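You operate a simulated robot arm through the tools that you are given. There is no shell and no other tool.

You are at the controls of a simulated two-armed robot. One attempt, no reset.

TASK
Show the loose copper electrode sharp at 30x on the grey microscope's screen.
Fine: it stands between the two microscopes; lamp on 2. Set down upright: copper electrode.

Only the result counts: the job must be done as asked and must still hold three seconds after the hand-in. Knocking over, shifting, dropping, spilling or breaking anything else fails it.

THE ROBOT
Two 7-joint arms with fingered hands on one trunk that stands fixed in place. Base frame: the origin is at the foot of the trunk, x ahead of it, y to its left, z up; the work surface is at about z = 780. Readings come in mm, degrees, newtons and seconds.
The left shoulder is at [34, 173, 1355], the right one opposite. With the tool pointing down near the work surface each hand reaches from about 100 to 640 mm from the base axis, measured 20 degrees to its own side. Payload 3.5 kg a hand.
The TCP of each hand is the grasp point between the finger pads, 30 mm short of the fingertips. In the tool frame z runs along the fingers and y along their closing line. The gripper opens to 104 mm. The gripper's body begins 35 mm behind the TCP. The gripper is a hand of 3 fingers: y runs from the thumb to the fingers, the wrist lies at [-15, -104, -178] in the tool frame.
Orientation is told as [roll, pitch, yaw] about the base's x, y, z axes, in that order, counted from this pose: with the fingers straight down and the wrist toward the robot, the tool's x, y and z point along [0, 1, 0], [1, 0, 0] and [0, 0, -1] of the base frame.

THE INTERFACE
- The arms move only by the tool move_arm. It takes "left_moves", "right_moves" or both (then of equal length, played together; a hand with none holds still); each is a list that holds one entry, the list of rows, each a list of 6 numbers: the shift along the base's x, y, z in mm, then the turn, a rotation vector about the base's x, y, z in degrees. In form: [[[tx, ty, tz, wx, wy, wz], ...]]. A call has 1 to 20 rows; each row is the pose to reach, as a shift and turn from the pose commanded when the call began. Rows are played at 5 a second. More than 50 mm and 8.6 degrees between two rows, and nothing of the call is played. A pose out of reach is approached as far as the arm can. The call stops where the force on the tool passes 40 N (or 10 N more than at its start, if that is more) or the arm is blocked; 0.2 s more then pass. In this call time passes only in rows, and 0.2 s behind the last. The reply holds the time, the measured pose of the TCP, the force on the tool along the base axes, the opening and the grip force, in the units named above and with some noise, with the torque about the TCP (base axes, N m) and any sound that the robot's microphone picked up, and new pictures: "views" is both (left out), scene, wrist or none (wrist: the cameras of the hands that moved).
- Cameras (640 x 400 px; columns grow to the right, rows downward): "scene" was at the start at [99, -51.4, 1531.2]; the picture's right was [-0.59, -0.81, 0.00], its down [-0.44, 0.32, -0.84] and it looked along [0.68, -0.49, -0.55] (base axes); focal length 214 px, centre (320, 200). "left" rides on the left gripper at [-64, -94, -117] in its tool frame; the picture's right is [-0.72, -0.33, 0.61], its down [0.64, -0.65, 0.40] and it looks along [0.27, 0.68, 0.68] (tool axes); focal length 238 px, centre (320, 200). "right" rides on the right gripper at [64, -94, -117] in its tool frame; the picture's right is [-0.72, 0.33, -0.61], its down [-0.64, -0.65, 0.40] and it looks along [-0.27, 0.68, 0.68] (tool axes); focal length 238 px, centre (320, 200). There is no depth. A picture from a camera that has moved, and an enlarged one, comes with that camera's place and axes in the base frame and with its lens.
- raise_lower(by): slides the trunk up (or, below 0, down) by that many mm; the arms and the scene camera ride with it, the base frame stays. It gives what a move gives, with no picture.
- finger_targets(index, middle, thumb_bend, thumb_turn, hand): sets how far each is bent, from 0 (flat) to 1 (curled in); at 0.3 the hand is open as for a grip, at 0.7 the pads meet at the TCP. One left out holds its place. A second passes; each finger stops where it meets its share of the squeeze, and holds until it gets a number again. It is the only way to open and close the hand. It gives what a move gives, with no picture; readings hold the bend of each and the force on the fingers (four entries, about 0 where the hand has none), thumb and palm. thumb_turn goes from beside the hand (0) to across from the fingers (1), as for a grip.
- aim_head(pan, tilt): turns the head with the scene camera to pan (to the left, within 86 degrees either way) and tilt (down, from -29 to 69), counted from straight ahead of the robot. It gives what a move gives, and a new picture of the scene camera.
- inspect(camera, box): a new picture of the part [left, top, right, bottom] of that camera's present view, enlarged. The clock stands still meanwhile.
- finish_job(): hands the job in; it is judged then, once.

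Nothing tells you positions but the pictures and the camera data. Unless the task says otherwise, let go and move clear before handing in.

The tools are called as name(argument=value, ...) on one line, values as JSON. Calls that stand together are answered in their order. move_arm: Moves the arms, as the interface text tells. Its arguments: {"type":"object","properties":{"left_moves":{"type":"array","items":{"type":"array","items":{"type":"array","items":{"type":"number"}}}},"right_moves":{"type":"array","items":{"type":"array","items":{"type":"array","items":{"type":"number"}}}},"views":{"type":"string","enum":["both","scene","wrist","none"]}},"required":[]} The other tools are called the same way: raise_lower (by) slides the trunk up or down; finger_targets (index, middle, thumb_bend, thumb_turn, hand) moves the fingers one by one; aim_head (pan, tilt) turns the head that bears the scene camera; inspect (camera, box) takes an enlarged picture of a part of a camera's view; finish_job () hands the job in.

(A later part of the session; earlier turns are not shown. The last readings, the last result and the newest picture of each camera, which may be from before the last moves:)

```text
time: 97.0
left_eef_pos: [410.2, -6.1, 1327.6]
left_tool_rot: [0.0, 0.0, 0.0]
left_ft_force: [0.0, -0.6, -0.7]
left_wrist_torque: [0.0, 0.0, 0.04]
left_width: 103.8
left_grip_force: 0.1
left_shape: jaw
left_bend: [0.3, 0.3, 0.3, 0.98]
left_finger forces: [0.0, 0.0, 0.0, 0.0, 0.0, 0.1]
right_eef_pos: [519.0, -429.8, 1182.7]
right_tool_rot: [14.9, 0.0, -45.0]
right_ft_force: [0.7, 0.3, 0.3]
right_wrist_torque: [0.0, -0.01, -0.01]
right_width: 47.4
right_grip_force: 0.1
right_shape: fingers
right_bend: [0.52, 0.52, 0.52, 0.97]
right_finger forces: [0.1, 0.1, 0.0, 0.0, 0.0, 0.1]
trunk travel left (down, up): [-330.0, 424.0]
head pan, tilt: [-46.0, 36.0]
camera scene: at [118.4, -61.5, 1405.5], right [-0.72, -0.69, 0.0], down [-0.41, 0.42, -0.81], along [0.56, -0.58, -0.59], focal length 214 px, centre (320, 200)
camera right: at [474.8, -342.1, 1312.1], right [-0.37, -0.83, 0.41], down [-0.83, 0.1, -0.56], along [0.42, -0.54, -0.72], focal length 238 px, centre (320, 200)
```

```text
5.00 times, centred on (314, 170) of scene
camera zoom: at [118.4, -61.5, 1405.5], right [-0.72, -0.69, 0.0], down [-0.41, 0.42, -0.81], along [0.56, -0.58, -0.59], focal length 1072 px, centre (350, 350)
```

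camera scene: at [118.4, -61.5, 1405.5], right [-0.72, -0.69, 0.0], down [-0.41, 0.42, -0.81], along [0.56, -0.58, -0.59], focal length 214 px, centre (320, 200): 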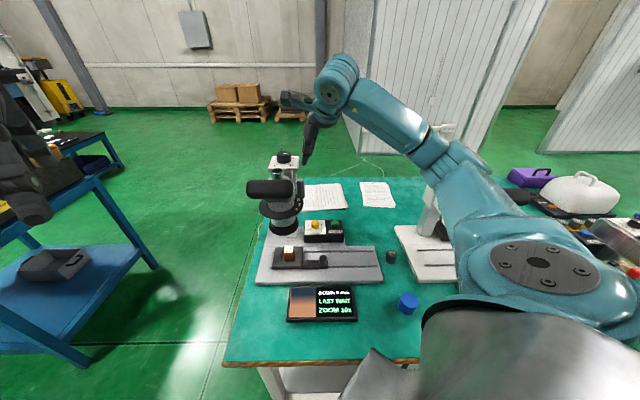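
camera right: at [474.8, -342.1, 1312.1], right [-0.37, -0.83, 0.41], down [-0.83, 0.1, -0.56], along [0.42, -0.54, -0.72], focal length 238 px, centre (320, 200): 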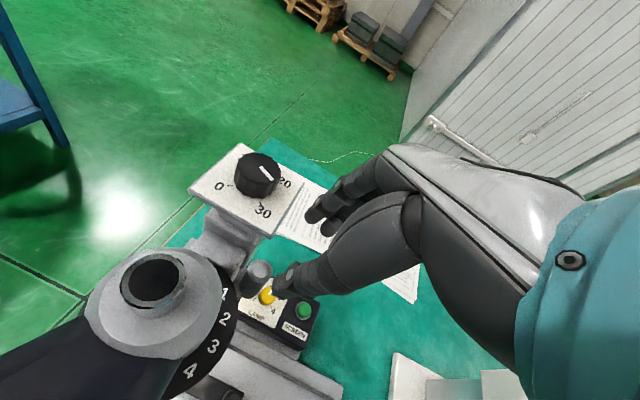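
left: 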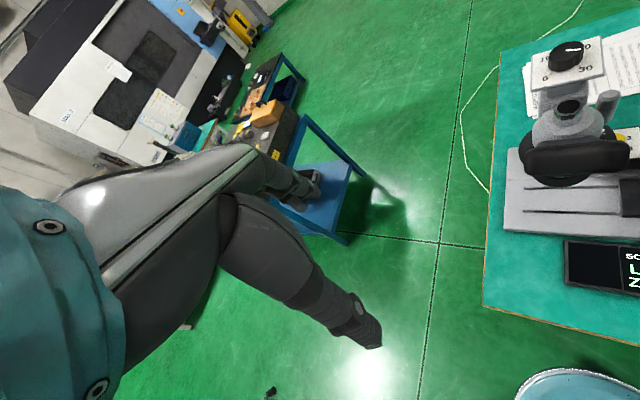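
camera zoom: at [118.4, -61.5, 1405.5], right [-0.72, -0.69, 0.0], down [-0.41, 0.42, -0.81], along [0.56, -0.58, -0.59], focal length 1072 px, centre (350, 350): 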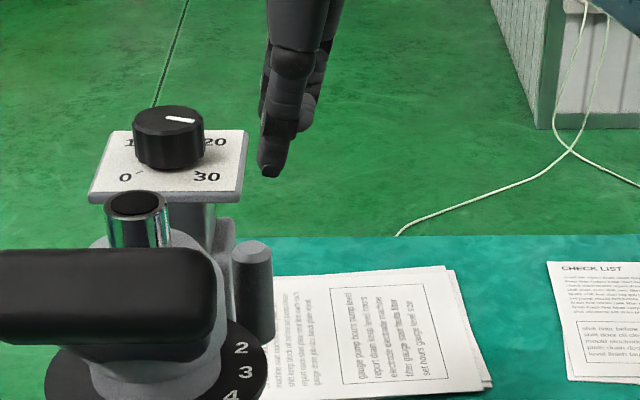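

Excellent top view: dial, eyepiece, disc numbers and the post are all visible. I measure the post and the numbers from here.

inspect(camera="right", box=[150, 220, 310, 320])

inspect(camera="right", box=[110, 230, 270, 400])

inspect(camera="right", box=[180, 130, 340, 230])

```text
4.00 times, centred on (230, 270) of right
camera zoom: at [474.8, -342.1, 1312.1], right [-0.37, -0.83, 0.41], down [-0.83, 0.1, -0.56], along [0.42, -0.54, -0.72], focal length 953 px, centre (680, -80)
```

zoom: 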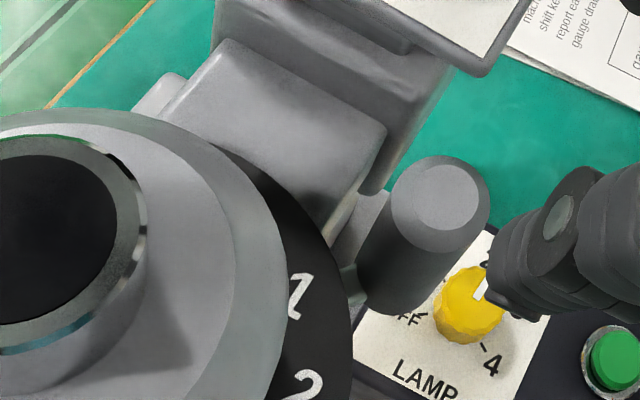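

```text
2.35 times, centred on (190, 315) of right
camera zoom: at [474.8, -342.1, 1312.1], right [-0.37, -0.83, 0.41], down [-0.83, 0.1, -0.56], along [0.42, -0.54, -0.72], focal length 561 px, centre (626, -71)
```

zoom: 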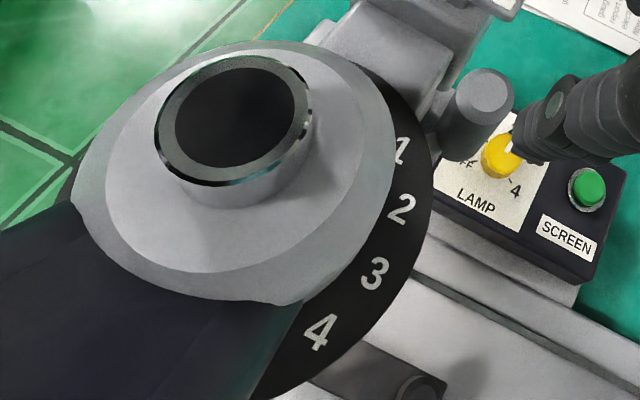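

```text
4.00 times, centred on (260, 180) of right
camera zoom: at [474.8, -342.1, 1312.1], right [-0.37, -0.83, 0.41], down [-0.83, 0.1, -0.56], along [0.42, -0.54, -0.72], focal length 953 px, centre (560, 280)
```

zoom: 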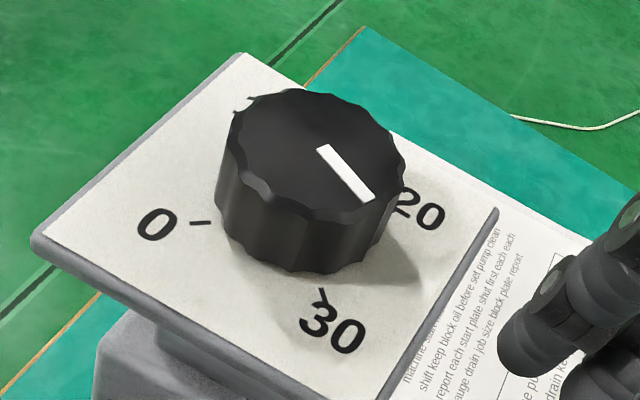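

The post top confirms at (537.6, -414.5) and lever position 1; "3" lies 56 degrees clockwise, which puts the post at about (469, -385). I lower the hand so the fingers pass behind the post and the thumb in front, stopping part way to check.

move_arm(right_moves=[[[0, 2.5, -20, 0, 0, 0], [0, 5.5, -45, 0, 0, 0], [0, 5.5, -68, 0, 0, 0]]], views="none")

inspect(camera="right", box=[200, 160, 360, 320])

inspect(camera="scene", box=[260, 140, 356, 210])

```text
time: 97.8
left_eef_pos: [409.9, -6.7, 1327.9]
left_tool_rot: [-0.1, 0.0, 0.0]
left_ft_force: [0.5, -0.5, -0.4]
left_wrist_torque: [0.03, 0.0, -0.01]
left_width: 103.5
left_grip_force: 0.0
left_shape: jaw
left_bend: [0.3, 0.3, 0.3, 0.98]
left_finger forces: [0.1, 0.0, 0.0, 0.1, 0.0, 0.1]
right_eef_pos: [518.3, -424.1, 1113.4]
right_tool_rot: [15.1, 0.0, -44.9]
right_ft_force: [-0.2, -0.1, 0.3]
right_wrist_torque: [-0.03, 0.04, -0.02]
right_width: 47.4
right_grip_force: 0.1
right_shape: fingers
right_bend: [0.52, 0.52, 0.52, 0.97]
right_finger forces: [0.0, 0.0, 0.0, 0.0, 0.0, 0.0]
trunk travel left (down, up): [-330.0, 424.0]
head pan, tilt: [-46.0, 36.0]
```

```text
2.50 times, centred on (280, 240) of right
camera zoom: at [474.0, -335.9, 1243.0], right [-0.37, -0.83, 0.41], down [-0.83, 0.1, -0.56], along [0.42, -0.54, -0.73], focal length 596 px, centre (420, 100)
```

zoom: 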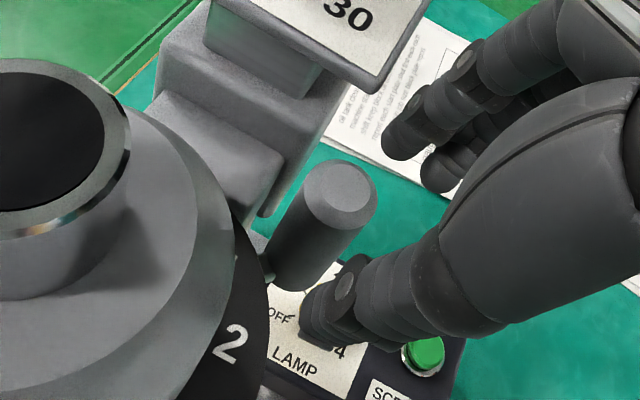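

```text
5.71 times, centred on (308, 175) of scene
camera zoom: at [118.3, -62.1, 1405.5], right [-0.72, -0.69, 0.0], down [-0.41, 0.42, -0.81], along [0.56, -0.58, -0.59], focal length 1226 px, centre (389, 343)
```

zoom: 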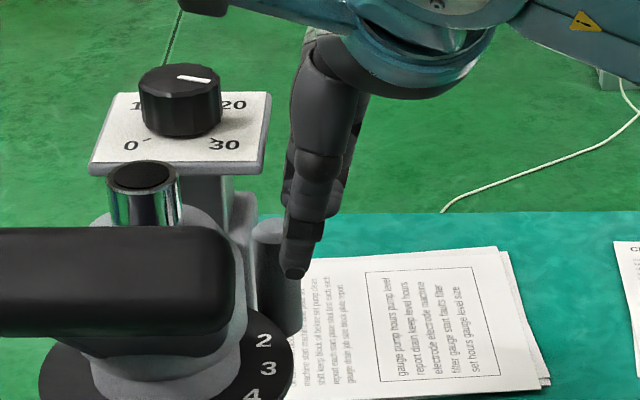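

The post is between the thumb and the fingers with space on each side. I lower the last 30 mm.

move_arm(right_moves=[[[0, 0, -10, 0, 0, 0], [0, 0, -20, 0, 0, 0], [0, 0, -30, 0, 0, 0]]], views="none")

inspect(camera="right", box=[200, 160, 360, 320])

inspect(camera="scene", box=[260, 140, 356, 210])

```text
time: 98.5
left_eef_pos: [410.4, -5.5, 1327.5]
left_tool_rot: [-0.1, 0.0, 0.0]
left_ft_force: [0.4, 0.7, 0.1]
left_wrist_torque: [0.0, 0.0, 0.03]
left_width: 103.7
left_grip_force: 0.1
left_shape: jaw
left_bend: [0.3, 0.3, 0.3, 0.98]
left_finger forces: [0.0, 0.0, 0.0, 0.0, 0.0, 0.0]
right_eef_pos: [517.1, -423.0, 1081.9]
right_tool_rot: [14.9, -0.1, -44.9]
right_ft_force: [-0.9, 0.1, -1.2]
right_wrist_torque: [-0.04, -0.01, 0.0]
right_width: 47.3
right_grip_force: 0.1
right_shape: fingers
right_bend: [0.52, 0.52, 0.52, 0.97]
right_finger forces: [0.1, 0.0, 0.1, 0.0, 0.0, 0.0]
trunk travel left (down, up): [-330.0, 424.0]
head pan, tilt: [-46.0, 36.0]
```

```text
2.50 times, centred on (280, 240) of right
camera zoom: at [473.8, -336.0, 1211.7], right [-0.37, -0.83, 0.41], down [-0.83, 0.1, -0.55], along [0.42, -0.54, -0.73], focal length 596 px, centre (420, 100)
```

zoom: 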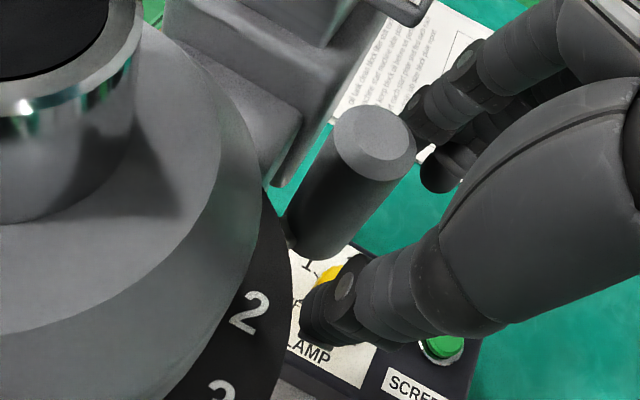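

```text
5.71 times, centred on (308, 175) of scene
camera zoom: at [118.2, -62.1, 1405.5], right [-0.72, -0.69, 0.0], down [-0.41, 0.42, -0.81], along [0.56, -0.58, -0.59], focal length 1226 px, centre (389, 343)
```

zoom: 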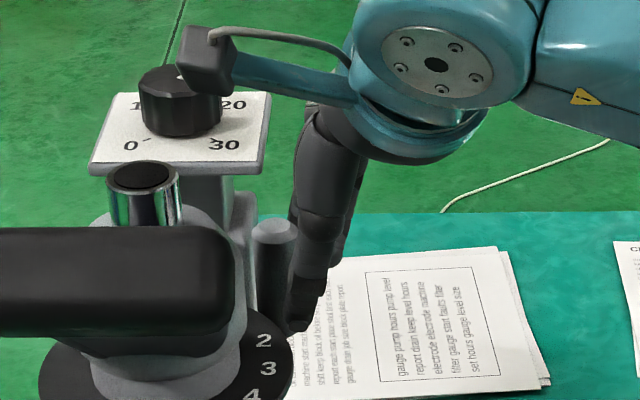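

The post now sits between the thumb and the fingers. I pull it toward the robot in small steps along its arc, first about two thirds of the way.

move_arm(right_moves=[[[-3.5, 3, 0, 0, 0, 0], [-7, 6, 0, 0, 0, 0], [-11, 9, 0, 0, 0, 0], [-15, 12, 0, 0, 0, 0], [-19, 15, 0, 0, 0, 0], [-23, 18, 0, 0, 0, 0], [-27, 21, 0, 0, 0, 0], [-31, 24, 0, 0, 0, 0], [-35, 27, 0, 0, 0, 0]]], views="wrist")

inspect(camera="scene", box=[270, 270, 366, 330])

inspect(camera="scene", box=[240, 140, 352, 220])

```text
time: 100.5
left_eef_pos: [408.6, -9.2, 1327.7]
left_tool_rot: [0.1, 0.1, 0.0]
left_ft_force: [0.2, -0.6, 0.3]
left_wrist_torque: [0.0, -0.01, 0.01]
left_width: 103.8
left_grip_force: 0.0
left_shape: jaw
left_bend: [0.3, 0.3, 0.3, 0.98]
left_finger forces: [0.0, 0.1, 0.1, 0.0, 0.1, 0.1]
right_eef_pos: [481.9, -400.4, 1084.1]
right_tool_rot: [14.9, 0.0, -45.1]
right_ft_force: [-1.2, -21.3, 3.3]
right_wrist_torque: [-0.34, -0.06, -0.8]
right_width: 63.3
right_grip_force: 9.9
right_shape: fingers
right_bend: [0.39, 0.52, 0.52, 0.97]
right_finger forces: [20.2, 0.0, 0.1, 0.1, 0.0, 0.0]
trunk travel left (down, up): [-330.0, 424.0]
head pan, tilt: [-46.0, 36.0]
camera right: at [437.6, -312.7, 1212.7], right [-0.38, -0.83, 0.41], down [-0.83, 0.1, -0.56], along [0.42, -0.54, -0.72], focal length 238 px, centre (320, 200)
```

right: 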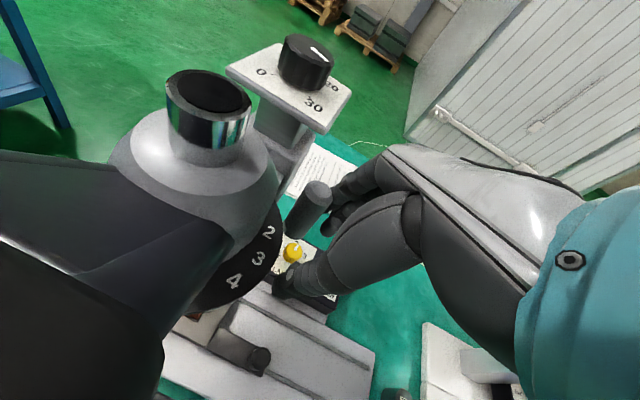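

```text
6.67 times, centred on (318, 300) of scene
camera zoom: at [117.5, -65.0, 1405.5], right [-0.72, -0.69, 0.0], down [-0.41, 0.42, -0.81], along [0.56, -0.58, -0.59], focal length 1430 px, centre (333, -467)
```

zoom: 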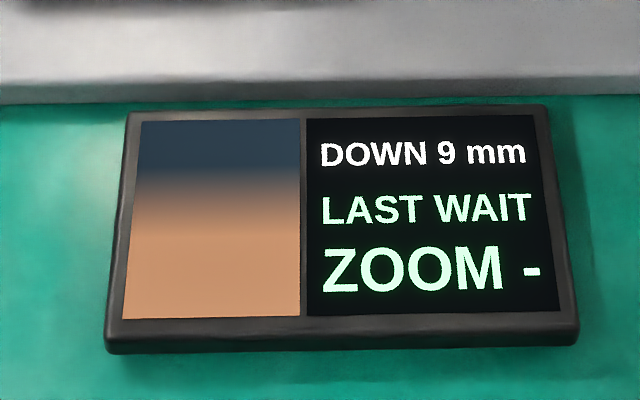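

```text
5.00 times, centred on (296, 180) of scene
camera zoom: at [117.5, -65.0, 1405.5], right [-0.72, -0.69, 0.0], down [-0.41, 0.42, -0.81], along [0.56, -0.58, -0.59], focal length 1072 px, centre (440, 300)
```

zoom: 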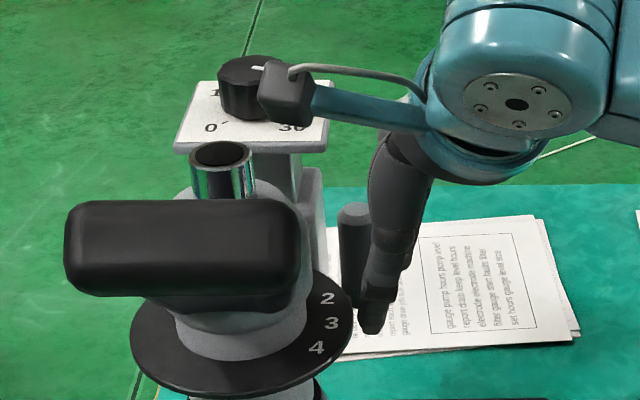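

The zoom left 10x (it shows "-"), but the post is slipping off the index finger's edge. I back the hand off, shift it left so the post is centred between the fingers, and then grip it properly.

move_arm(right_moves=[[[6, -6, 0, 0, 0, 0], [12, -12, 0, 0, 0, 0], [19, -19, 0, 0, 0, 0], [25, -25, 0, 0, 0, 0], [29, -20, 0, 0, 0, 0], [33, -14, 0, 0, 0, 0]]], views="wrist")

inspect(camera="right", box=[200, 140, 360, 300])

inspect(camera="scene", box=[240, 140, 352, 220])

```text
time: 102.0
left_eef_pos: [411.1, -6.5, 1327.0]
left_tool_rot: [0.1, -0.1, 0.0]
left_ft_force: [0.2, -0.4, 0.5]
left_wrist_torque: [0.01, 0.04, 0.01]
left_width: 103.5
left_grip_force: 0.0
left_shape: jaw
left_bend: [0.3, 0.3, 0.3, 0.98]
left_finger forces: [0.0, 0.0, 0.0, 0.0, 0.0, 0.0]
right_eef_pos: [515.3, -411.7, 1082.4]
right_tool_rot: [14.9, 0.0, -45.0]
right_ft_force: [0.1, -3.3, 0.6]
right_wrist_torque: [-0.08, -0.02, -0.1]
right_width: 50.1
right_grip_force: 1.4
right_shape: fingers
right_bend: [0.5, 0.52, 0.52, 0.97]
right_finger forces: [2.6, 0.0, 0.1, 0.0, 0.0, 0.1]
trunk travel left (down, up): [-330.0, 424.0]
head pan, tilt: [-46.0, 36.0]
camera right: at [471.5, -323.6, 1212.8], right [-0.37, -0.83, 0.41], down [-0.83, 0.1, -0.55], along [0.42, -0.54, -0.73], focal length 238 px, centre (320, 200)
```

right: 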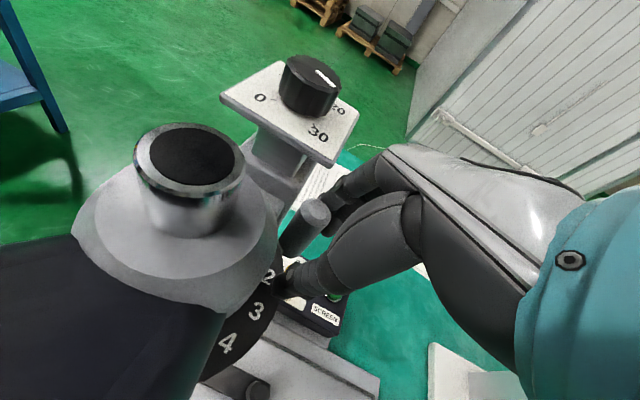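

```text
2.50 times, centred on (280, 220) of right
camera zoom: at [471.5, -323.6, 1212.8], right [-0.37, -0.83, 0.41], down [-0.83, 0.1, -0.55], along [0.42, -0.54, -0.73], focal length 596 px, centre (420, 150)
```

zoom: 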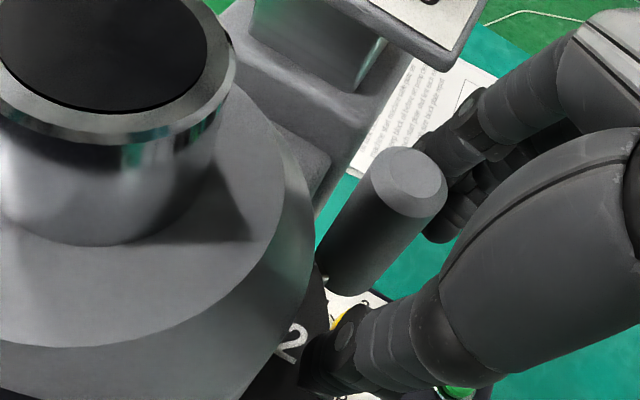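

```text
5.00 times, centred on (296, 180) of scene
camera zoom: at [118.3, -62.4, 1405.5], right [-0.72, -0.69, 0.0], down [-0.41, 0.42, -0.81], along [0.56, -0.58, -0.59], focal length 1072 px, centre (440, 300)
```

zoom: 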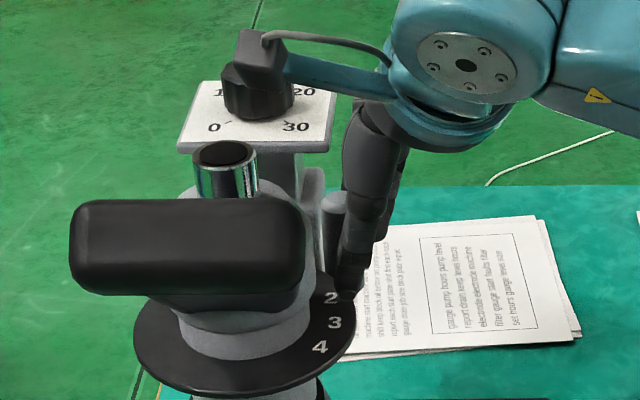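

The post has returned to position 1 (there is a detent), but it now lies centred between index and middle. I move 10 mm further behind it and close thumb and fingers on it.

move_arm(right_moves=[[[4, -4, 0, 0, 0, 0], [7.5, -6.5, 0, 0, 0, 0]]], views="none")

finger_targets(hand="right", index=0.68, middle=0.68, thumb_bend=0.72)

inspect(camera="right", box=[200, 140, 360, 300])

inspect(camera="scene", box=[270, 270, 366, 330])

```text
time: 102.5
left_eef_pos: [410.0, -7.9, 1327.7]
left_tool_rot: [0.1, 0.0, 0.0]
left_ft_force: [0.2, 0.0, -0.2]
left_wrist_torque: [0.03, 0.01, 0.04]
left_width: 103.7
left_grip_force: 0.0
left_shape: jaw
left_bend: [0.3, 0.3, 0.3, 0.98]
left_finger forces: [0.0, 0.0, 0.0, 0.1, 0.0, 0.1]
right_eef_pos: [522.7, -417.6, 1083.7]
right_tool_rot: [14.9, 0.1, -44.9]
right_ft_force: [-0.3, -0.1, -0.4]
right_wrist_torque: [0.02, 0.04, 0.01]
right_width: 47.4
right_grip_force: 0.0
right_shape: fingers
right_bend: [0.52, 0.52, 0.52, 0.97]
right_finger forces: [0.1, 0.0, 0.0, 0.1, 0.1, 0.1]
trunk travel left (down, up): [-330.0, 424.0]
head pan, tilt: [-46.0, 36.0]
```

```text
time: 103.5
left_eef_pos: [408.1, -6.6, 1326.9]
left_tool_rot: [0.0, 0.0, 0.0]
left_ft_force: [0.1, -0.3, 0.2]
left_wrist_torque: [-0.04, 0.0, -0.01]
left_width: 103.7
left_grip_force: 0.0
left_shape: jaw
left_bend: [0.3, 0.3, 0.3, 0.98]
left_finger forces: [0.0, 0.0, 0.0, 0.0, 0.0, 0.0]
right_eef_pos: [523.0, -417.9, 1084.0]
right_tool_rot: [14.9, 0.1, -45.0]
right_ft_force: [0.6, -3.4, -1.3]
right_wrist_torque: [-0.12, 0.01, -0.1]
right_width: 19.0
right_grip_force: 6.3
right_shape: fingers
right_bend: [0.59, 0.68, 0.67, 0.97]
right_finger forces: [8.3, 0.3, 0.0, 0.1, 5.0, 0.0]
trunk travel left (down, up): [-330.0, 424.0]
head pan, tilt: [-46.0, 36.0]
```

```text
2.50 times, centred on (280, 220) of right
camera zoom: at [479.2, -330.3, 1212.8], right [-0.37, -0.83, 0.41], down [-0.83, 0.1, -0.55], along [0.42, -0.54, -0.73], focal length 596 px, centre (420, 150)
```

zoom: 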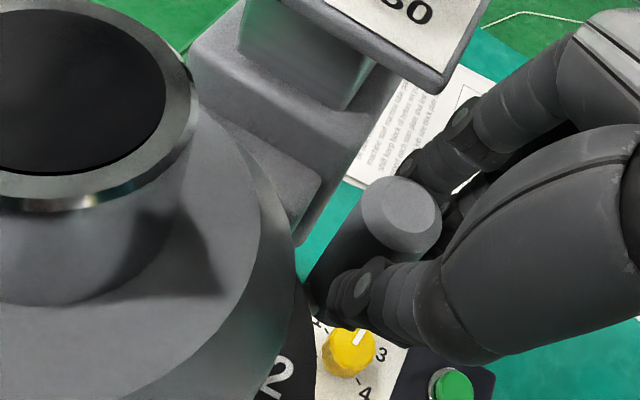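

```text
6.67 times, centred on (318, 300) of scene
camera zoom: at [118.5, -62.7, 1405.5], right [-0.72, -0.69, 0.0], down [-0.41, 0.42, -0.81], along [0.56, -0.58, -0.59], focal length 1430 px, centre (333, -467)
```

zoom: 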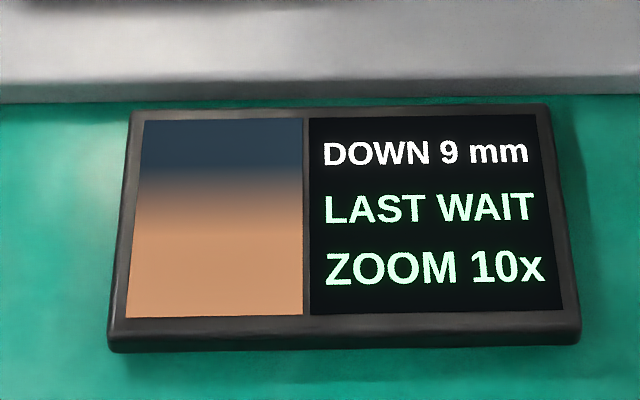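

Index and thumb hold the post, zoom back at 10x. I firm the grip and draw the post along its arc (first straight toward -x) to position 2.

finger_targets(hand="right", index=0.72, middle=0.72, thumb_bend=0.76)

move_arm(right_moves=[[[-4, 0, 0, 0, 0, 0], [-9, 0.4, 0, 0, 0, 0], [-14, 0.9, 0, 0, 0, 0], [-19, 1.7, 0, 0, 0, 0], [-24, 2.7, 0, 0, 0, 0], [-29, 3.9, 0, 0, 0, 0], [-34, 5.2, 0, 0, 0, 0], [-38.4, 6.4, 0, 0, 0, 0]]], views="wrist")

inspect(camera="scene", box=[270, 270, 366, 330])

inspect(camera="right", box=[200, 140, 360, 300])

```text
time: 104.5
left_eef_pos: [409.5, -6.1, 1326.5]
left_tool_rot: [-0.1, -0.1, 0.1]
left_ft_force: [-0.1, 0.9, 0.0]
left_wrist_torque: [-0.03, 0.02, 0.0]
left_width: 103.3
left_grip_force: 0.0
left_shape: jaw
left_bend: [0.3, 0.3, 0.3, 0.98]
left_finger forces: [0.1, 0.0, 0.0, 0.1, 0.1, 0.0]
right_eef_pos: [523.1, -418.4, 1083.3]
right_tool_rot: [14.8, 0.1, -44.9]
right_ft_force: [0.7, -0.6, -3.4]
right_wrist_torque: [-0.09, 0.01, -0.05]
right_width: 18.1
right_grip_force: 10.4
right_shape: fingers
right_bend: [0.59, 0.72, 0.69, 0.97]
right_finger forces: [11.0, 0.2, 0.0, 0.0, 9.9, 0.1]
trunk travel left (down, up): [-330.0, 424.0]
head pan, tilt: [-46.0, 36.0]
```

```text
time: 106.3
left_eef_pos: [409.6, -6.0, 1327.0]
left_tool_rot: [0.1, -0.1, 0.0]
left_ft_force: [0.1, 0.4, -0.1]
left_wrist_torque: [-0.02, -0.01, 0.01]
left_width: 103.7
left_grip_force: 0.1
left_shape: jaw
left_bend: [0.3, 0.3, 0.3, 0.98]
left_finger forces: [0.0, 0.1, 0.0, 0.1, 0.1, 0.0]
right_eef_pos: [484.4, -411.5, 1083.8]
right_tool_rot: [15.1, 0.1, -44.8]
right_ft_force: [-1.4, -8.1, -1.6]
right_wrist_torque: [-0.25, 0.02, -0.34]
right_width: 18.8
right_grip_force: 11.6
right_shape: fingers
right_bend: [0.57, 0.72, 0.71, 0.95]
right_finger forces: [14.2, 0.1, 0.1, 0.0, 8.0, 0.0]
trunk travel left (down, up): [-330.0, 424.0]
head pan, tilt: [-46.0, 36.0]
camera right: at [439.8, -324.1, 1213.2], right [-0.37, -0.83, 0.41], down [-0.83, 0.1, -0.56], along [0.42, -0.54, -0.73], focal length 238 px, centre (320, 200)
```

right: 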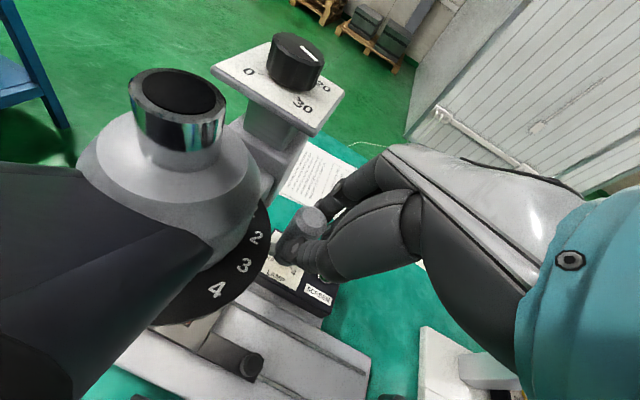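

```text
6.67 times, centred on (318, 300) of scene
camera zoom: at [118.2, -63.4, 1405.5], right [-0.72, -0.69, 0.0], down [-0.41, 0.42, -0.81], along [0.56, -0.58, -0.59], focal length 1430 px, centre (333, -467)
```

zoom: 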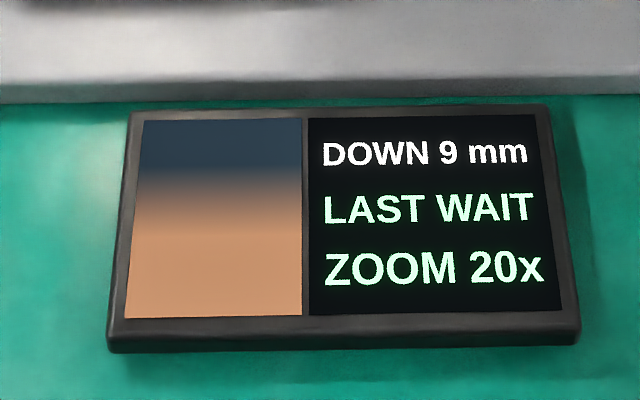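

```text
2.50 times, centred on (280, 220) of right
camera zoom: at [439.8, -324.1, 1213.2], right [-0.37, -0.83, 0.41], down [-0.83, 0.1, -0.56], along [0.42, -0.54, -0.73], focal length 596 px, centre (420, 150)
```

zoom: 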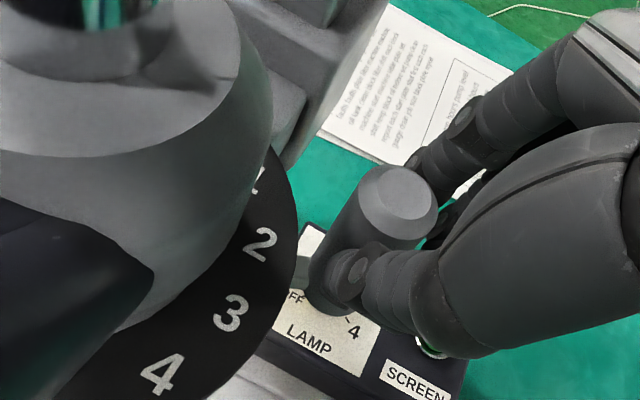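

ZOOM 20x. The post is still in the grip at (500, -408), so I continue along the arc to position 3.

move_arm(right_moves=[[[-3, 1.3, 0, 0, 0, 0], [-6, 2.8, 0, 0, 0, 0], [-9, 4.5, 0, 0, 0, 0], [-12.1, 6.4, 0, 0, 0, 0], [-15, 8.4, 0, 0, 0, 0], [-17.8, 10.5, 0, 0, 0, 0], [-20.5, 12.7, 0, 0, 0, 0], [-23.1, 15.1, 0, 0, 0, 0], [-25.7, 17.6, 0, 0, 0, 0], [-28.1, 20.1, 0, 0, 0, 0], [-30.8, 23.3, 0, 0, 0, 0]]], views="wrist")

inspect(camera="scene", box=[270, 270, 366, 330])

inspect(camera="right", box=[200, 140, 360, 300])

```text
time: 108.8
left_eef_pos: [409.3, -7.9, 1327.4]
left_tool_rot: [0.0, 0.0, 0.1]
left_ft_force: [-0.3, -0.5, 0.3]
left_wrist_torque: [-0.01, 0.0, 0.01]
left_width: 103.5
left_grip_force: 0.1
left_shape: jaw
left_bend: [0.3, 0.3, 0.3, 0.98]
left_finger forces: [0.1, 0.0, 0.1, 0.0, 0.0, 0.0]
right_eef_pos: [455.6, -386.8, 1084.0]
right_tool_rot: [15.0, 0.1, -44.8]
right_ft_force: [0.4, -3.9, -0.2]
right_wrist_torque: [-0.17, 0.0, -0.17]
right_width: 18.2
right_grip_force: 11.5
right_shape: fingers
right_bend: [0.57, 0.72, 0.71, 0.95]
right_finger forces: [12.1, 0.5, 0.0, 0.0, 10.3, 0.1]
trunk travel left (down, up): [-330.0, 424.0]
head pan, tilt: [-46.0, 36.0]
camera right: at [410.0, -299.6, 1213.3], right [-0.37, -0.84, 0.41], down [-0.83, 0.1, -0.56], along [0.43, -0.54, -0.73], focal length 238 px, centre (320, 200)
```

right: 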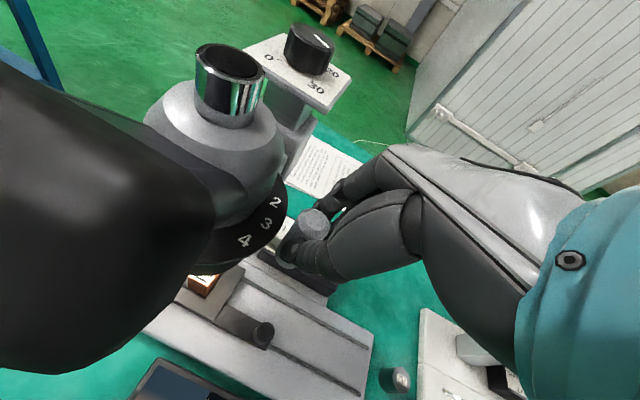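

```text
6.67 times, centred on (318, 300) of scene
camera zoom: at [118.2, -62.6, 1405.5], right [-0.72, -0.69, 0.0], down [-0.41, 0.42, -0.81], along [0.56, -0.58, -0.59], focal length 1430 px, centre (333, -467)
```

zoom: 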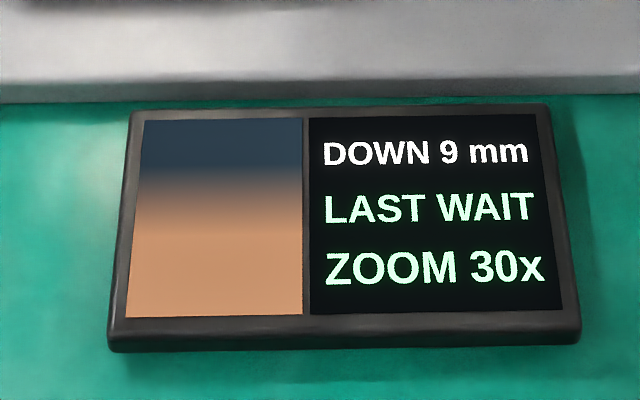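

```text
2.50 times, centred on (280, 220) of right
camera zoom: at [410.0, -299.6, 1213.3], right [-0.37, -0.84, 0.41], down [-0.83, 0.1, -0.56], along [0.43, -0.54, -0.73], focal length 596 px, centre (420, 150)
```

zoom: 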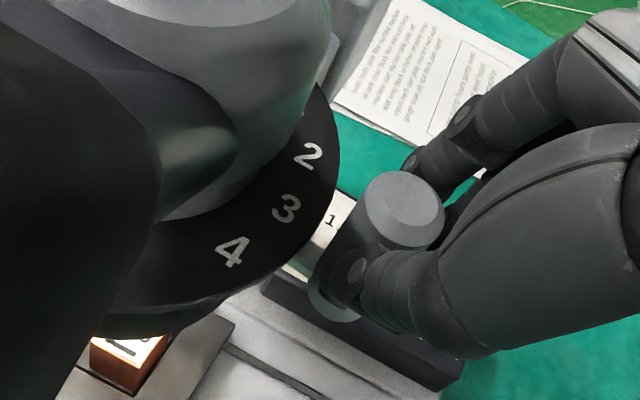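

ZOOM 30x. I open the hand and rise straight up off the post.

finger_targets(hand="right", index=0.47, middle=0.47, thumb_bend=0.5)

move_arm(right_moves=[[[0, 0, 15, 0, 0, 0], [0, 0, 40, 0, 0, 0], [0, 0, 70, 0, 0, 0], [0, 0, 105, 0, 0, 0]]], views="both")

inspect(camera="scene", box=[270, 270, 366, 330])

inspect(camera="scene", box=[240, 140, 352, 220])

```text
time: 109.8
left_eef_pos: [408.8, -5.9, 1328.0]
left_tool_rot: [0.0, 0.0, 0.0]
left_ft_force: [0.3, 0.1, 0.2]
left_wrist_torque: [0.02, -0.01, -0.03]
left_width: 103.7
left_grip_force: 0.0
left_shape: jaw
left_bend: [0.3, 0.3, 0.3, 0.98]
left_finger forces: [0.0, 0.0, 0.0, 0.0, 0.1, 0.1]
right_eef_pos: [454.7, -387.2, 1084.2]
right_tool_rot: [14.9, 0.1, -44.9]
right_ft_force: [0.0, 0.1, -0.4]
right_wrist_torque: [0.05, 0.01, 0.01]
right_width: 56.1
right_grip_force: 0.1
right_shape: fingers
right_bend: [0.47, 0.47, 0.5, 0.97]
right_finger forces: [0.1, 0.0, 0.0, 0.1, 0.1, 0.1]
trunk travel left (down, up): [-330.0, 424.0]
head pan, tilt: [-46.0, 36.0]
```

```text
time: 110.8
left_eef_pos: [410.2, -6.3, 1327.5]
left_tool_rot: [0.0, 0.0, 0.0]
left_ft_force: [-0.1, 0.2, -0.2]
left_wrist_torque: [0.01, 0.02, -0.03]
left_width: 103.7
left_grip_force: 0.0
left_shape: jaw
left_bend: [0.3, 0.3, 0.3, 0.98]
left_finger forces: [0.0, 0.0, 0.0, 0.1, 0.0, 0.0]
right_eef_pos: [456.9, -388.5, 1190.3]
right_tool_rot: [14.9, 0.0, -44.9]
right_ft_force: [0.1, 0.4, -0.5]
right_wrist_torque: [-0.01, 0.0, 0.01]
right_width: 55.8
right_grip_force: 0.1
right_shape: fingers
right_bend: [0.47, 0.47, 0.5, 0.97]
right_finger forces: [0.0, 0.1, 0.0, 0.0, 0.1, 0.1]
trunk travel left (down, up): [-330.0, 424.0]
head pan, tilt: [-46.0, 36.0]
camera scene: at [118.2, -61.7, 1405.5], right [-0.72, -0.69, 0.0], down [-0.41, 0.42, -0.81], along [0.56, -0.58, -0.59], focal length 214 px, centre (320, 200)
camera right: at [412.1, -300.9, 1319.1], right [-0.37, -0.83, 0.41], down [-0.83, 0.1, -0.55], along [0.42, -0.54, -0.73], focal length 238 px, centre (320, 200)
```

scene: 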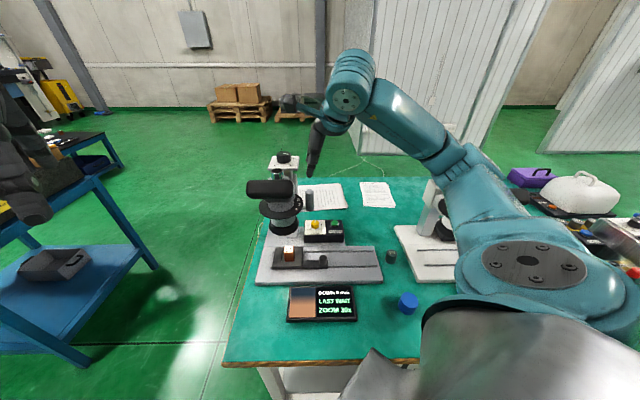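
right: 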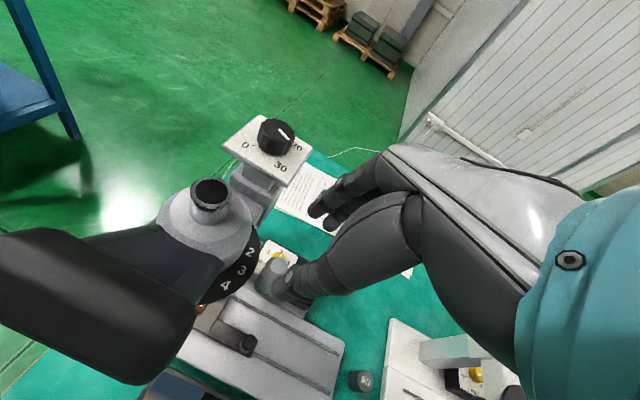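

```text
6.67 times, centred on (318, 300) of scene
camera zoom: at [118.2, -61.7, 1405.5], right [-0.72, -0.69, 0.0], down [-0.41, 0.42, -0.81], along [0.56, -0.58, -0.59], focal length 1430 px, centre (333, -467)
```

zoom: 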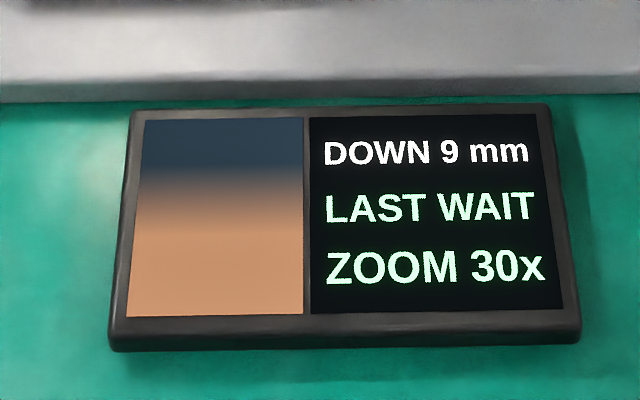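

```text
5.00 times, centred on (296, 180) of scene
camera zoom: at [118.2, -61.7, 1405.5], right [-0.72, -0.69, 0.0], down [-0.41, 0.42, -0.81], along [0.56, -0.58, -0.59], focal length 1072 px, centre (440, 300)
```

zoom: 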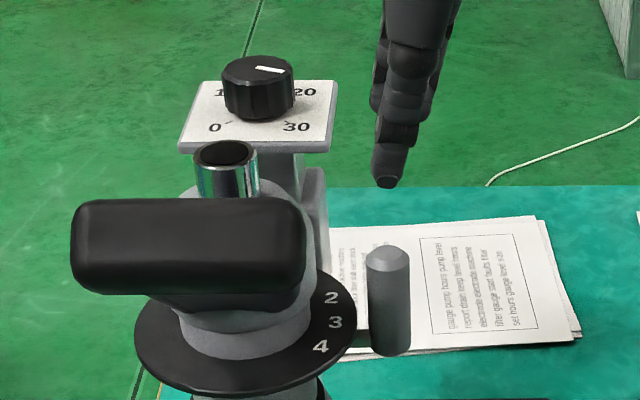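

Zoom holds at 30x with the hand off. The screen says "DOWN 9 mm", so the focus dial (I place it at (624.2, -425.3), top z 1131.5, reading about 26.8) must go back to about 17.8, that is 81 degrees anticlockwise. I bring the hand above the dial, upright, yaw -60.

finger_targets(hand="right", index=0.42, middle=0.42, thumb_bend=0.42)

move_arm(right_moves=[[[5, 0, 20, -1.3, 1.7, -2.1], [25, -4, 30, -2.6, 3.4, -4.3], [50, -10, 30, -3.9, 5.1, -6.4], [80, -16, 30, -5.3, 6.9, -8.6], [110, -24, 30, -6.6, 8.6, -10.7], [140, -31, 30, -7.9, 10.3, -12.9], [167.3, -36.8, 30, -9.2, 12, -15]]], views="both")

inspect(camera="right", box=[180, 150, 372, 290])

inspect(camera="scene", box=[240, 110, 368, 190])

```text
time: 111.8
left_eef_pos: [410.4, -6.4, 1326.9]
left_tool_rot: [0.0, 0.0, 0.0]
left_ft_force: [-0.8, 0.1, -0.3]
left_wrist_torque: [-0.03, 0.02, 0.02]
left_width: 103.5
left_grip_force: 0.1
left_shape: jaw
left_bend: [0.3, 0.3, 0.3, 0.98]
left_finger forces: [0.1, 0.0, 0.0, 0.0, 0.0, 0.1]
right_eef_pos: [456.2, -389.6, 1189.5]
right_tool_rot: [14.8, 0.1, -44.9]
right_ft_force: [-0.3, -0.1, 0.6]
right_wrist_torque: [-0.01, 0.01, 0.0]
right_width: 72.3
right_grip_force: 0.0
right_shape: fingers
right_bend: [0.42, 0.42, 0.42, 0.97]
right_finger forces: [0.0, 0.0, 0.0, 0.0, 0.0, 0.0]
trunk travel left (down, up): [-330.0, 424.0]
head pan, tilt: [-46.0, 36.0]
```

```text
time: 113.3
left_eef_pos: [411.1, -5.8, 1328.0]
left_tool_rot: [0.0, 0.0, 0.1]
left_ft_force: [1.3, -0.2, 0.2]
left_wrist_torque: [-0.01, -0.02, -0.02]
left_width: 103.3
left_grip_force: 0.1
left_shape: jaw
left_bend: [0.3, 0.3, 0.3, 0.98]
left_finger forces: [0.0, 0.0, 0.1, 0.0, 0.0, 0.1]
right_eef_pos: [620.8, -422.7, 1216.0]
right_tool_rot: [-0.3, 0.0, -60.1]
right_ft_force: [0.6, 0.2, 0.1]
right_wrist_torque: [0.01, 0.02, -0.02]
right_width: 72.6
right_grip_force: 0.0
right_shape: fingers
right_bend: [0.42, 0.42, 0.42, 0.97]
right_finger forces: [0.0, 0.0, 0.0, 0.1, 0.1, 0.0]
trunk travel left (down, up): [-330.0, 424.0]
head pan, tilt: [-46.0, 36.0]
camera scene: at [118.7, -61.4, 1405.5], right [-0.72, -0.69, 0.0], down [-0.41, 0.42, -0.81], along [0.56, -0.58, -0.59], focal length 214 px, centre (320, 200)
camera right: at [630.0, -311.6, 1332.5], right [-0.46, -0.64, 0.62], down [-0.88, 0.24, -0.4], along [0.11, -0.73, -0.68], focal length 238 px, centre (320, 200)
```

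scene: 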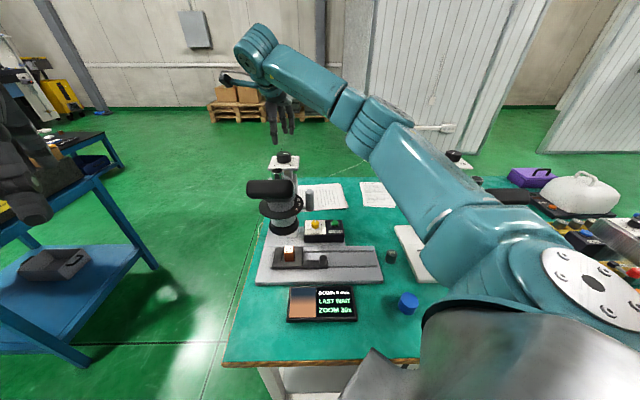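
right: 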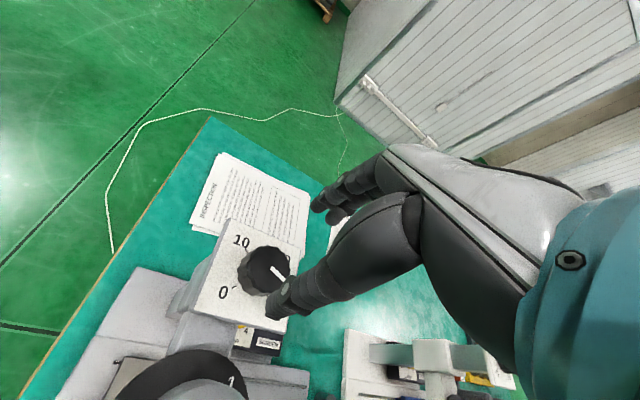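

```text
2.86 times, centred on (276, 220) of right
camera zoom: at [630.0, -311.6, 1332.5], right [-0.46, -0.64, 0.62], down [-0.88, 0.24, -0.4], along [0.11, -0.73, -0.68], focal length 681 px, centre (446, 143)
```

zoom: 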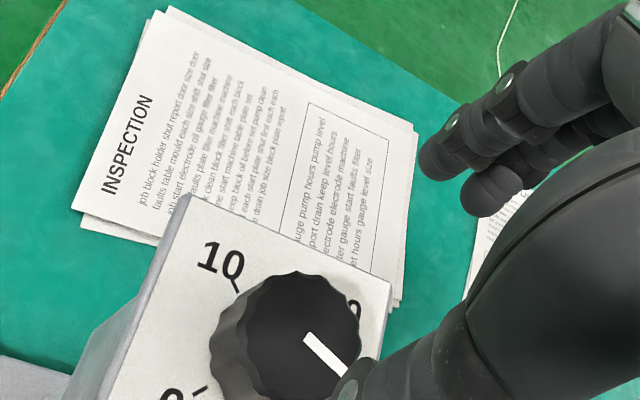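

```text
5.00 times, centred on (304, 150) of scene
camera zoom: at [118.7, -61.4, 1405.5], right [-0.72, -0.69, 0.0], down [-0.41, 0.42, -0.81], along [0.56, -0.58, -0.59], focal length 1072 px, centre (400, 450)
```

zoom: 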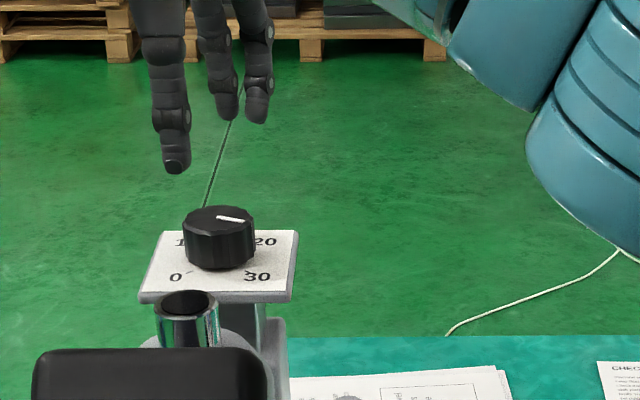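

The hand is over the dial (measured again near (622, -425)). I descend around it to z ≈ 1148, with 15 mm of room each side.

move_arm(right_moves=[[[1.7, -2.5, -20, 0, 0, 0], [1.7, -2.5, -40, 0, 0, 0], [1.7, -2.5, -58, 0, 0, 0], [1.7, -2.5, -68, 0, 0, 0]]], views="none")

inspect(camera="right", box=[200, 150, 360, 290])

inspect(camera="scene", box=[240, 120, 336, 180])

```text
time: 114.3
left_eef_pos: [410.0, -6.4, 1328.2]
left_tool_rot: [0.1, 0.0, 0.0]
left_ft_force: [0.1, 0.3, 0.4]
left_wrist_torque: [-0.01, -0.03, 0.0]
left_width: 103.7
left_grip_force: 0.0
left_shape: jaw
left_bend: [0.3, 0.3, 0.3, 0.98]
left_finger forces: [0.0, 0.0, 0.0, 0.1, 0.0, 0.0]
right_eef_pos: [622.7, -426.6, 1150.9]
right_tool_rot: [-0.2, 0.1, -60.0]
right_ft_force: [-1.1, 0.3, -0.7]
right_wrist_torque: [-0.01, -0.01, -0.02]
right_width: 72.4
right_grip_force: 0.1
right_shape: fingers
right_bend: [0.42, 0.42, 0.42, 0.97]
right_finger forces: [0.0, 0.0, 0.1, 0.0, 0.0, 0.0]
trunk travel left (down, up): [-330.0, 424.0]
head pan, tilt: [-46.0, 36.0]
```

```text
2.86 times, centred on (280, 220) of right
camera zoom: at [631.3, -314.7, 1266.5], right [-0.46, -0.64, 0.62], down [-0.88, 0.24, -0.4], along [0.11, -0.73, -0.68], focal length 681 px, centre (434, 143)
```

zoom: 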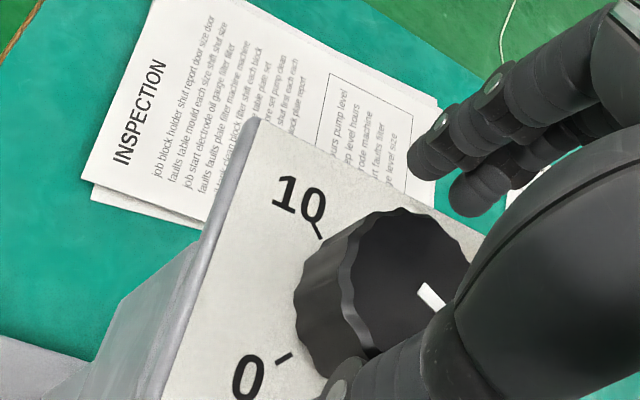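

```text
6.67 times, centred on (288, 150) of scene
camera zoom: at [118.1, -62.1, 1405.5], right [-0.72, -0.69, 0.0], down [-0.41, 0.42, -0.81], along [0.56, -0.58, -0.59], focal length 1430 px, centre (533, 533)
```

zoom: 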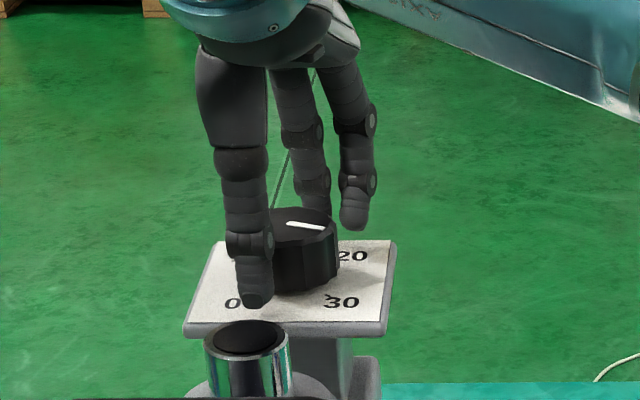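

The dial is centred in the open hand. I close on it.

finger_targets(hand="right", index=0.63, middle=0.63, thumb_bend=0.63)

inspect(camera="right", box=[200, 150, 360, 290])

inspect(camera="scene", box=[270, 270, 366, 330])

```text
time: 115.3
left_eef_pos: [407.7, -6.0, 1329.0]
left_tool_rot: [0.0, 0.0, 0.0]
left_ft_force: [-0.5, -0.1, 0.0]
left_wrist_torque: [-0.01, 0.01, 0.01]
left_width: 103.5
left_grip_force: 0.0
left_shape: jaw
left_bend: [0.3, 0.3, 0.3, 0.98]
left_finger forces: [0.0, 0.0, 0.0, 0.1, 0.0, 0.0]
right_eef_pos: [621.6, -426.4, 1150.1]
right_tool_rot: [-0.2, 0.1, -60.0]
right_ft_force: [-5.0, 5.9, -3.8]
right_wrist_torque: [0.08, 0.05, 0.07]
right_width: 36.9
right_grip_force: 7.4
right_shape: fingers
right_bend: [0.6, 0.62, 0.54, 0.97]
right_finger forces: [1.9, 1.4, 0.0, 0.1, 10.7, 0.1]
trunk travel left (down, up): [-330.0, 424.0]
head pan, tilt: [-46.0, 36.0]
```

```text
2.86 times, centred on (280, 220) of right
camera zoom: at [631.0, -313.7, 1266.8], right [-0.46, -0.64, 0.62], down [-0.88, 0.24, -0.4], along [0.11, -0.73, -0.68], focal length 681 px, centre (434, 143)
```

zoom: 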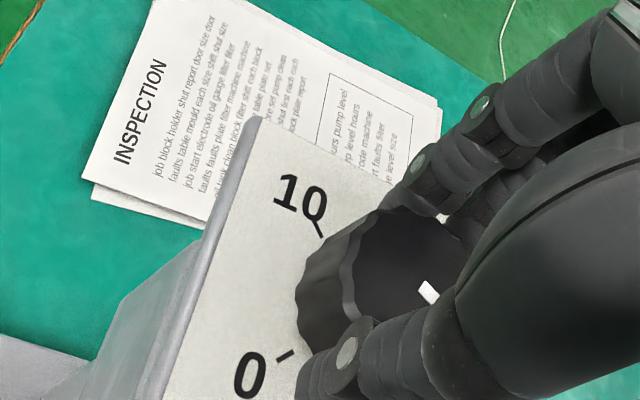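

```text
6.67 times, centred on (318, 300) of scene
camera zoom: at [117.8, -61.2, 1405.6], right [-0.72, -0.69, 0.0], down [-0.41, 0.42, -0.81], along [0.56, -0.58, -0.59], focal length 1430 px, centre (333, -467)
```

zoom: 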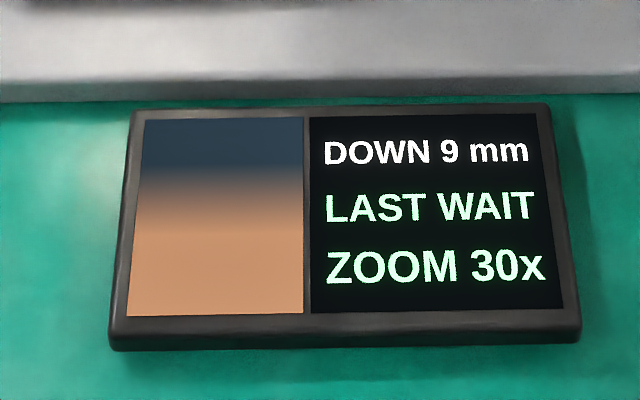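

The thumb carries most of the load, so the hand sits about 3.5 mm too far forward. I shift it back to even out the grip and tighten a little.

move_arm(right_moves=[[[-0.9, 1.5, 0, 0, 0, 0], [-1.7, 3, 0, 0, 0, 0]]], views="none")

finger_targets(hand="right", index=0.67, middle=0.67, thumb_bend=0.64)

```text
time: 116.0
left_eef_pos: [409.7, -6.3, 1328.3]
left_tool_rot: [-0.1, 0.0, 0.0]
left_ft_force: [0.4, 1.1, 0.1]
left_wrist_torque: [0.0, 0.0, 0.01]
left_width: 103.6
left_grip_force: 0.1
left_shape: jaw
left_bend: [0.3, 0.3, 0.3, 0.98]
left_finger forces: [0.0, 0.1, 0.0, 0.0, 0.0, 0.1]
right_eef_pos: [621.0, -425.7, 1150.8]
right_tool_rot: [-0.2, -0.1, -60.2]
right_ft_force: [-1.6, 0.8, -5.0]
right_wrist_torque: [-0.1, 0.0, 0.05]
right_width: 36.8
right_grip_force: 6.1
right_shape: fingers
right_bend: [0.59, 0.61, 0.55, 0.97]
right_finger forces: [3.4, 2.5, 0.0, 0.0, 7.4, 0.0]
trunk travel left (down, up): [-330.0, 424.0]
head pan, tilt: [-46.0, 36.0]
```

```text
time: 117.0
left_eef_pos: [409.8, -7.6, 1327.7]
left_tool_rot: [-0.1, 0.0, 0.0]
left_ft_force: [-0.6, 0.1, -0.2]
left_wrist_torque: [0.02, -0.04, -0.01]
left_width: 103.7
left_grip_force: 0.1
left_shape: jaw
left_bend: [0.3, 0.3, 0.3, 0.98]
left_finger forces: [0.0, 0.1, 0.1, 0.0, 0.0, 0.1]
right_eef_pos: [622.2, -424.2, 1151.0]
right_tool_rot: [-0.3, 0.0, -60.1]
right_ft_force: [-0.5, -3.9, -4.5]
right_wrist_torque: [-0.15, -0.03, -0.01]
right_width: 36.1
right_grip_force: 10.1
right_shape: fingers
right_bend: [0.59, 0.62, 0.55, 0.97]
right_finger forces: [6.2, 5.6, 0.1, 0.0, 8.5, 0.0]
trunk travel left (down, up): [-330.0, 424.0]
head pan, tilt: [-46.0, 36.0]
```

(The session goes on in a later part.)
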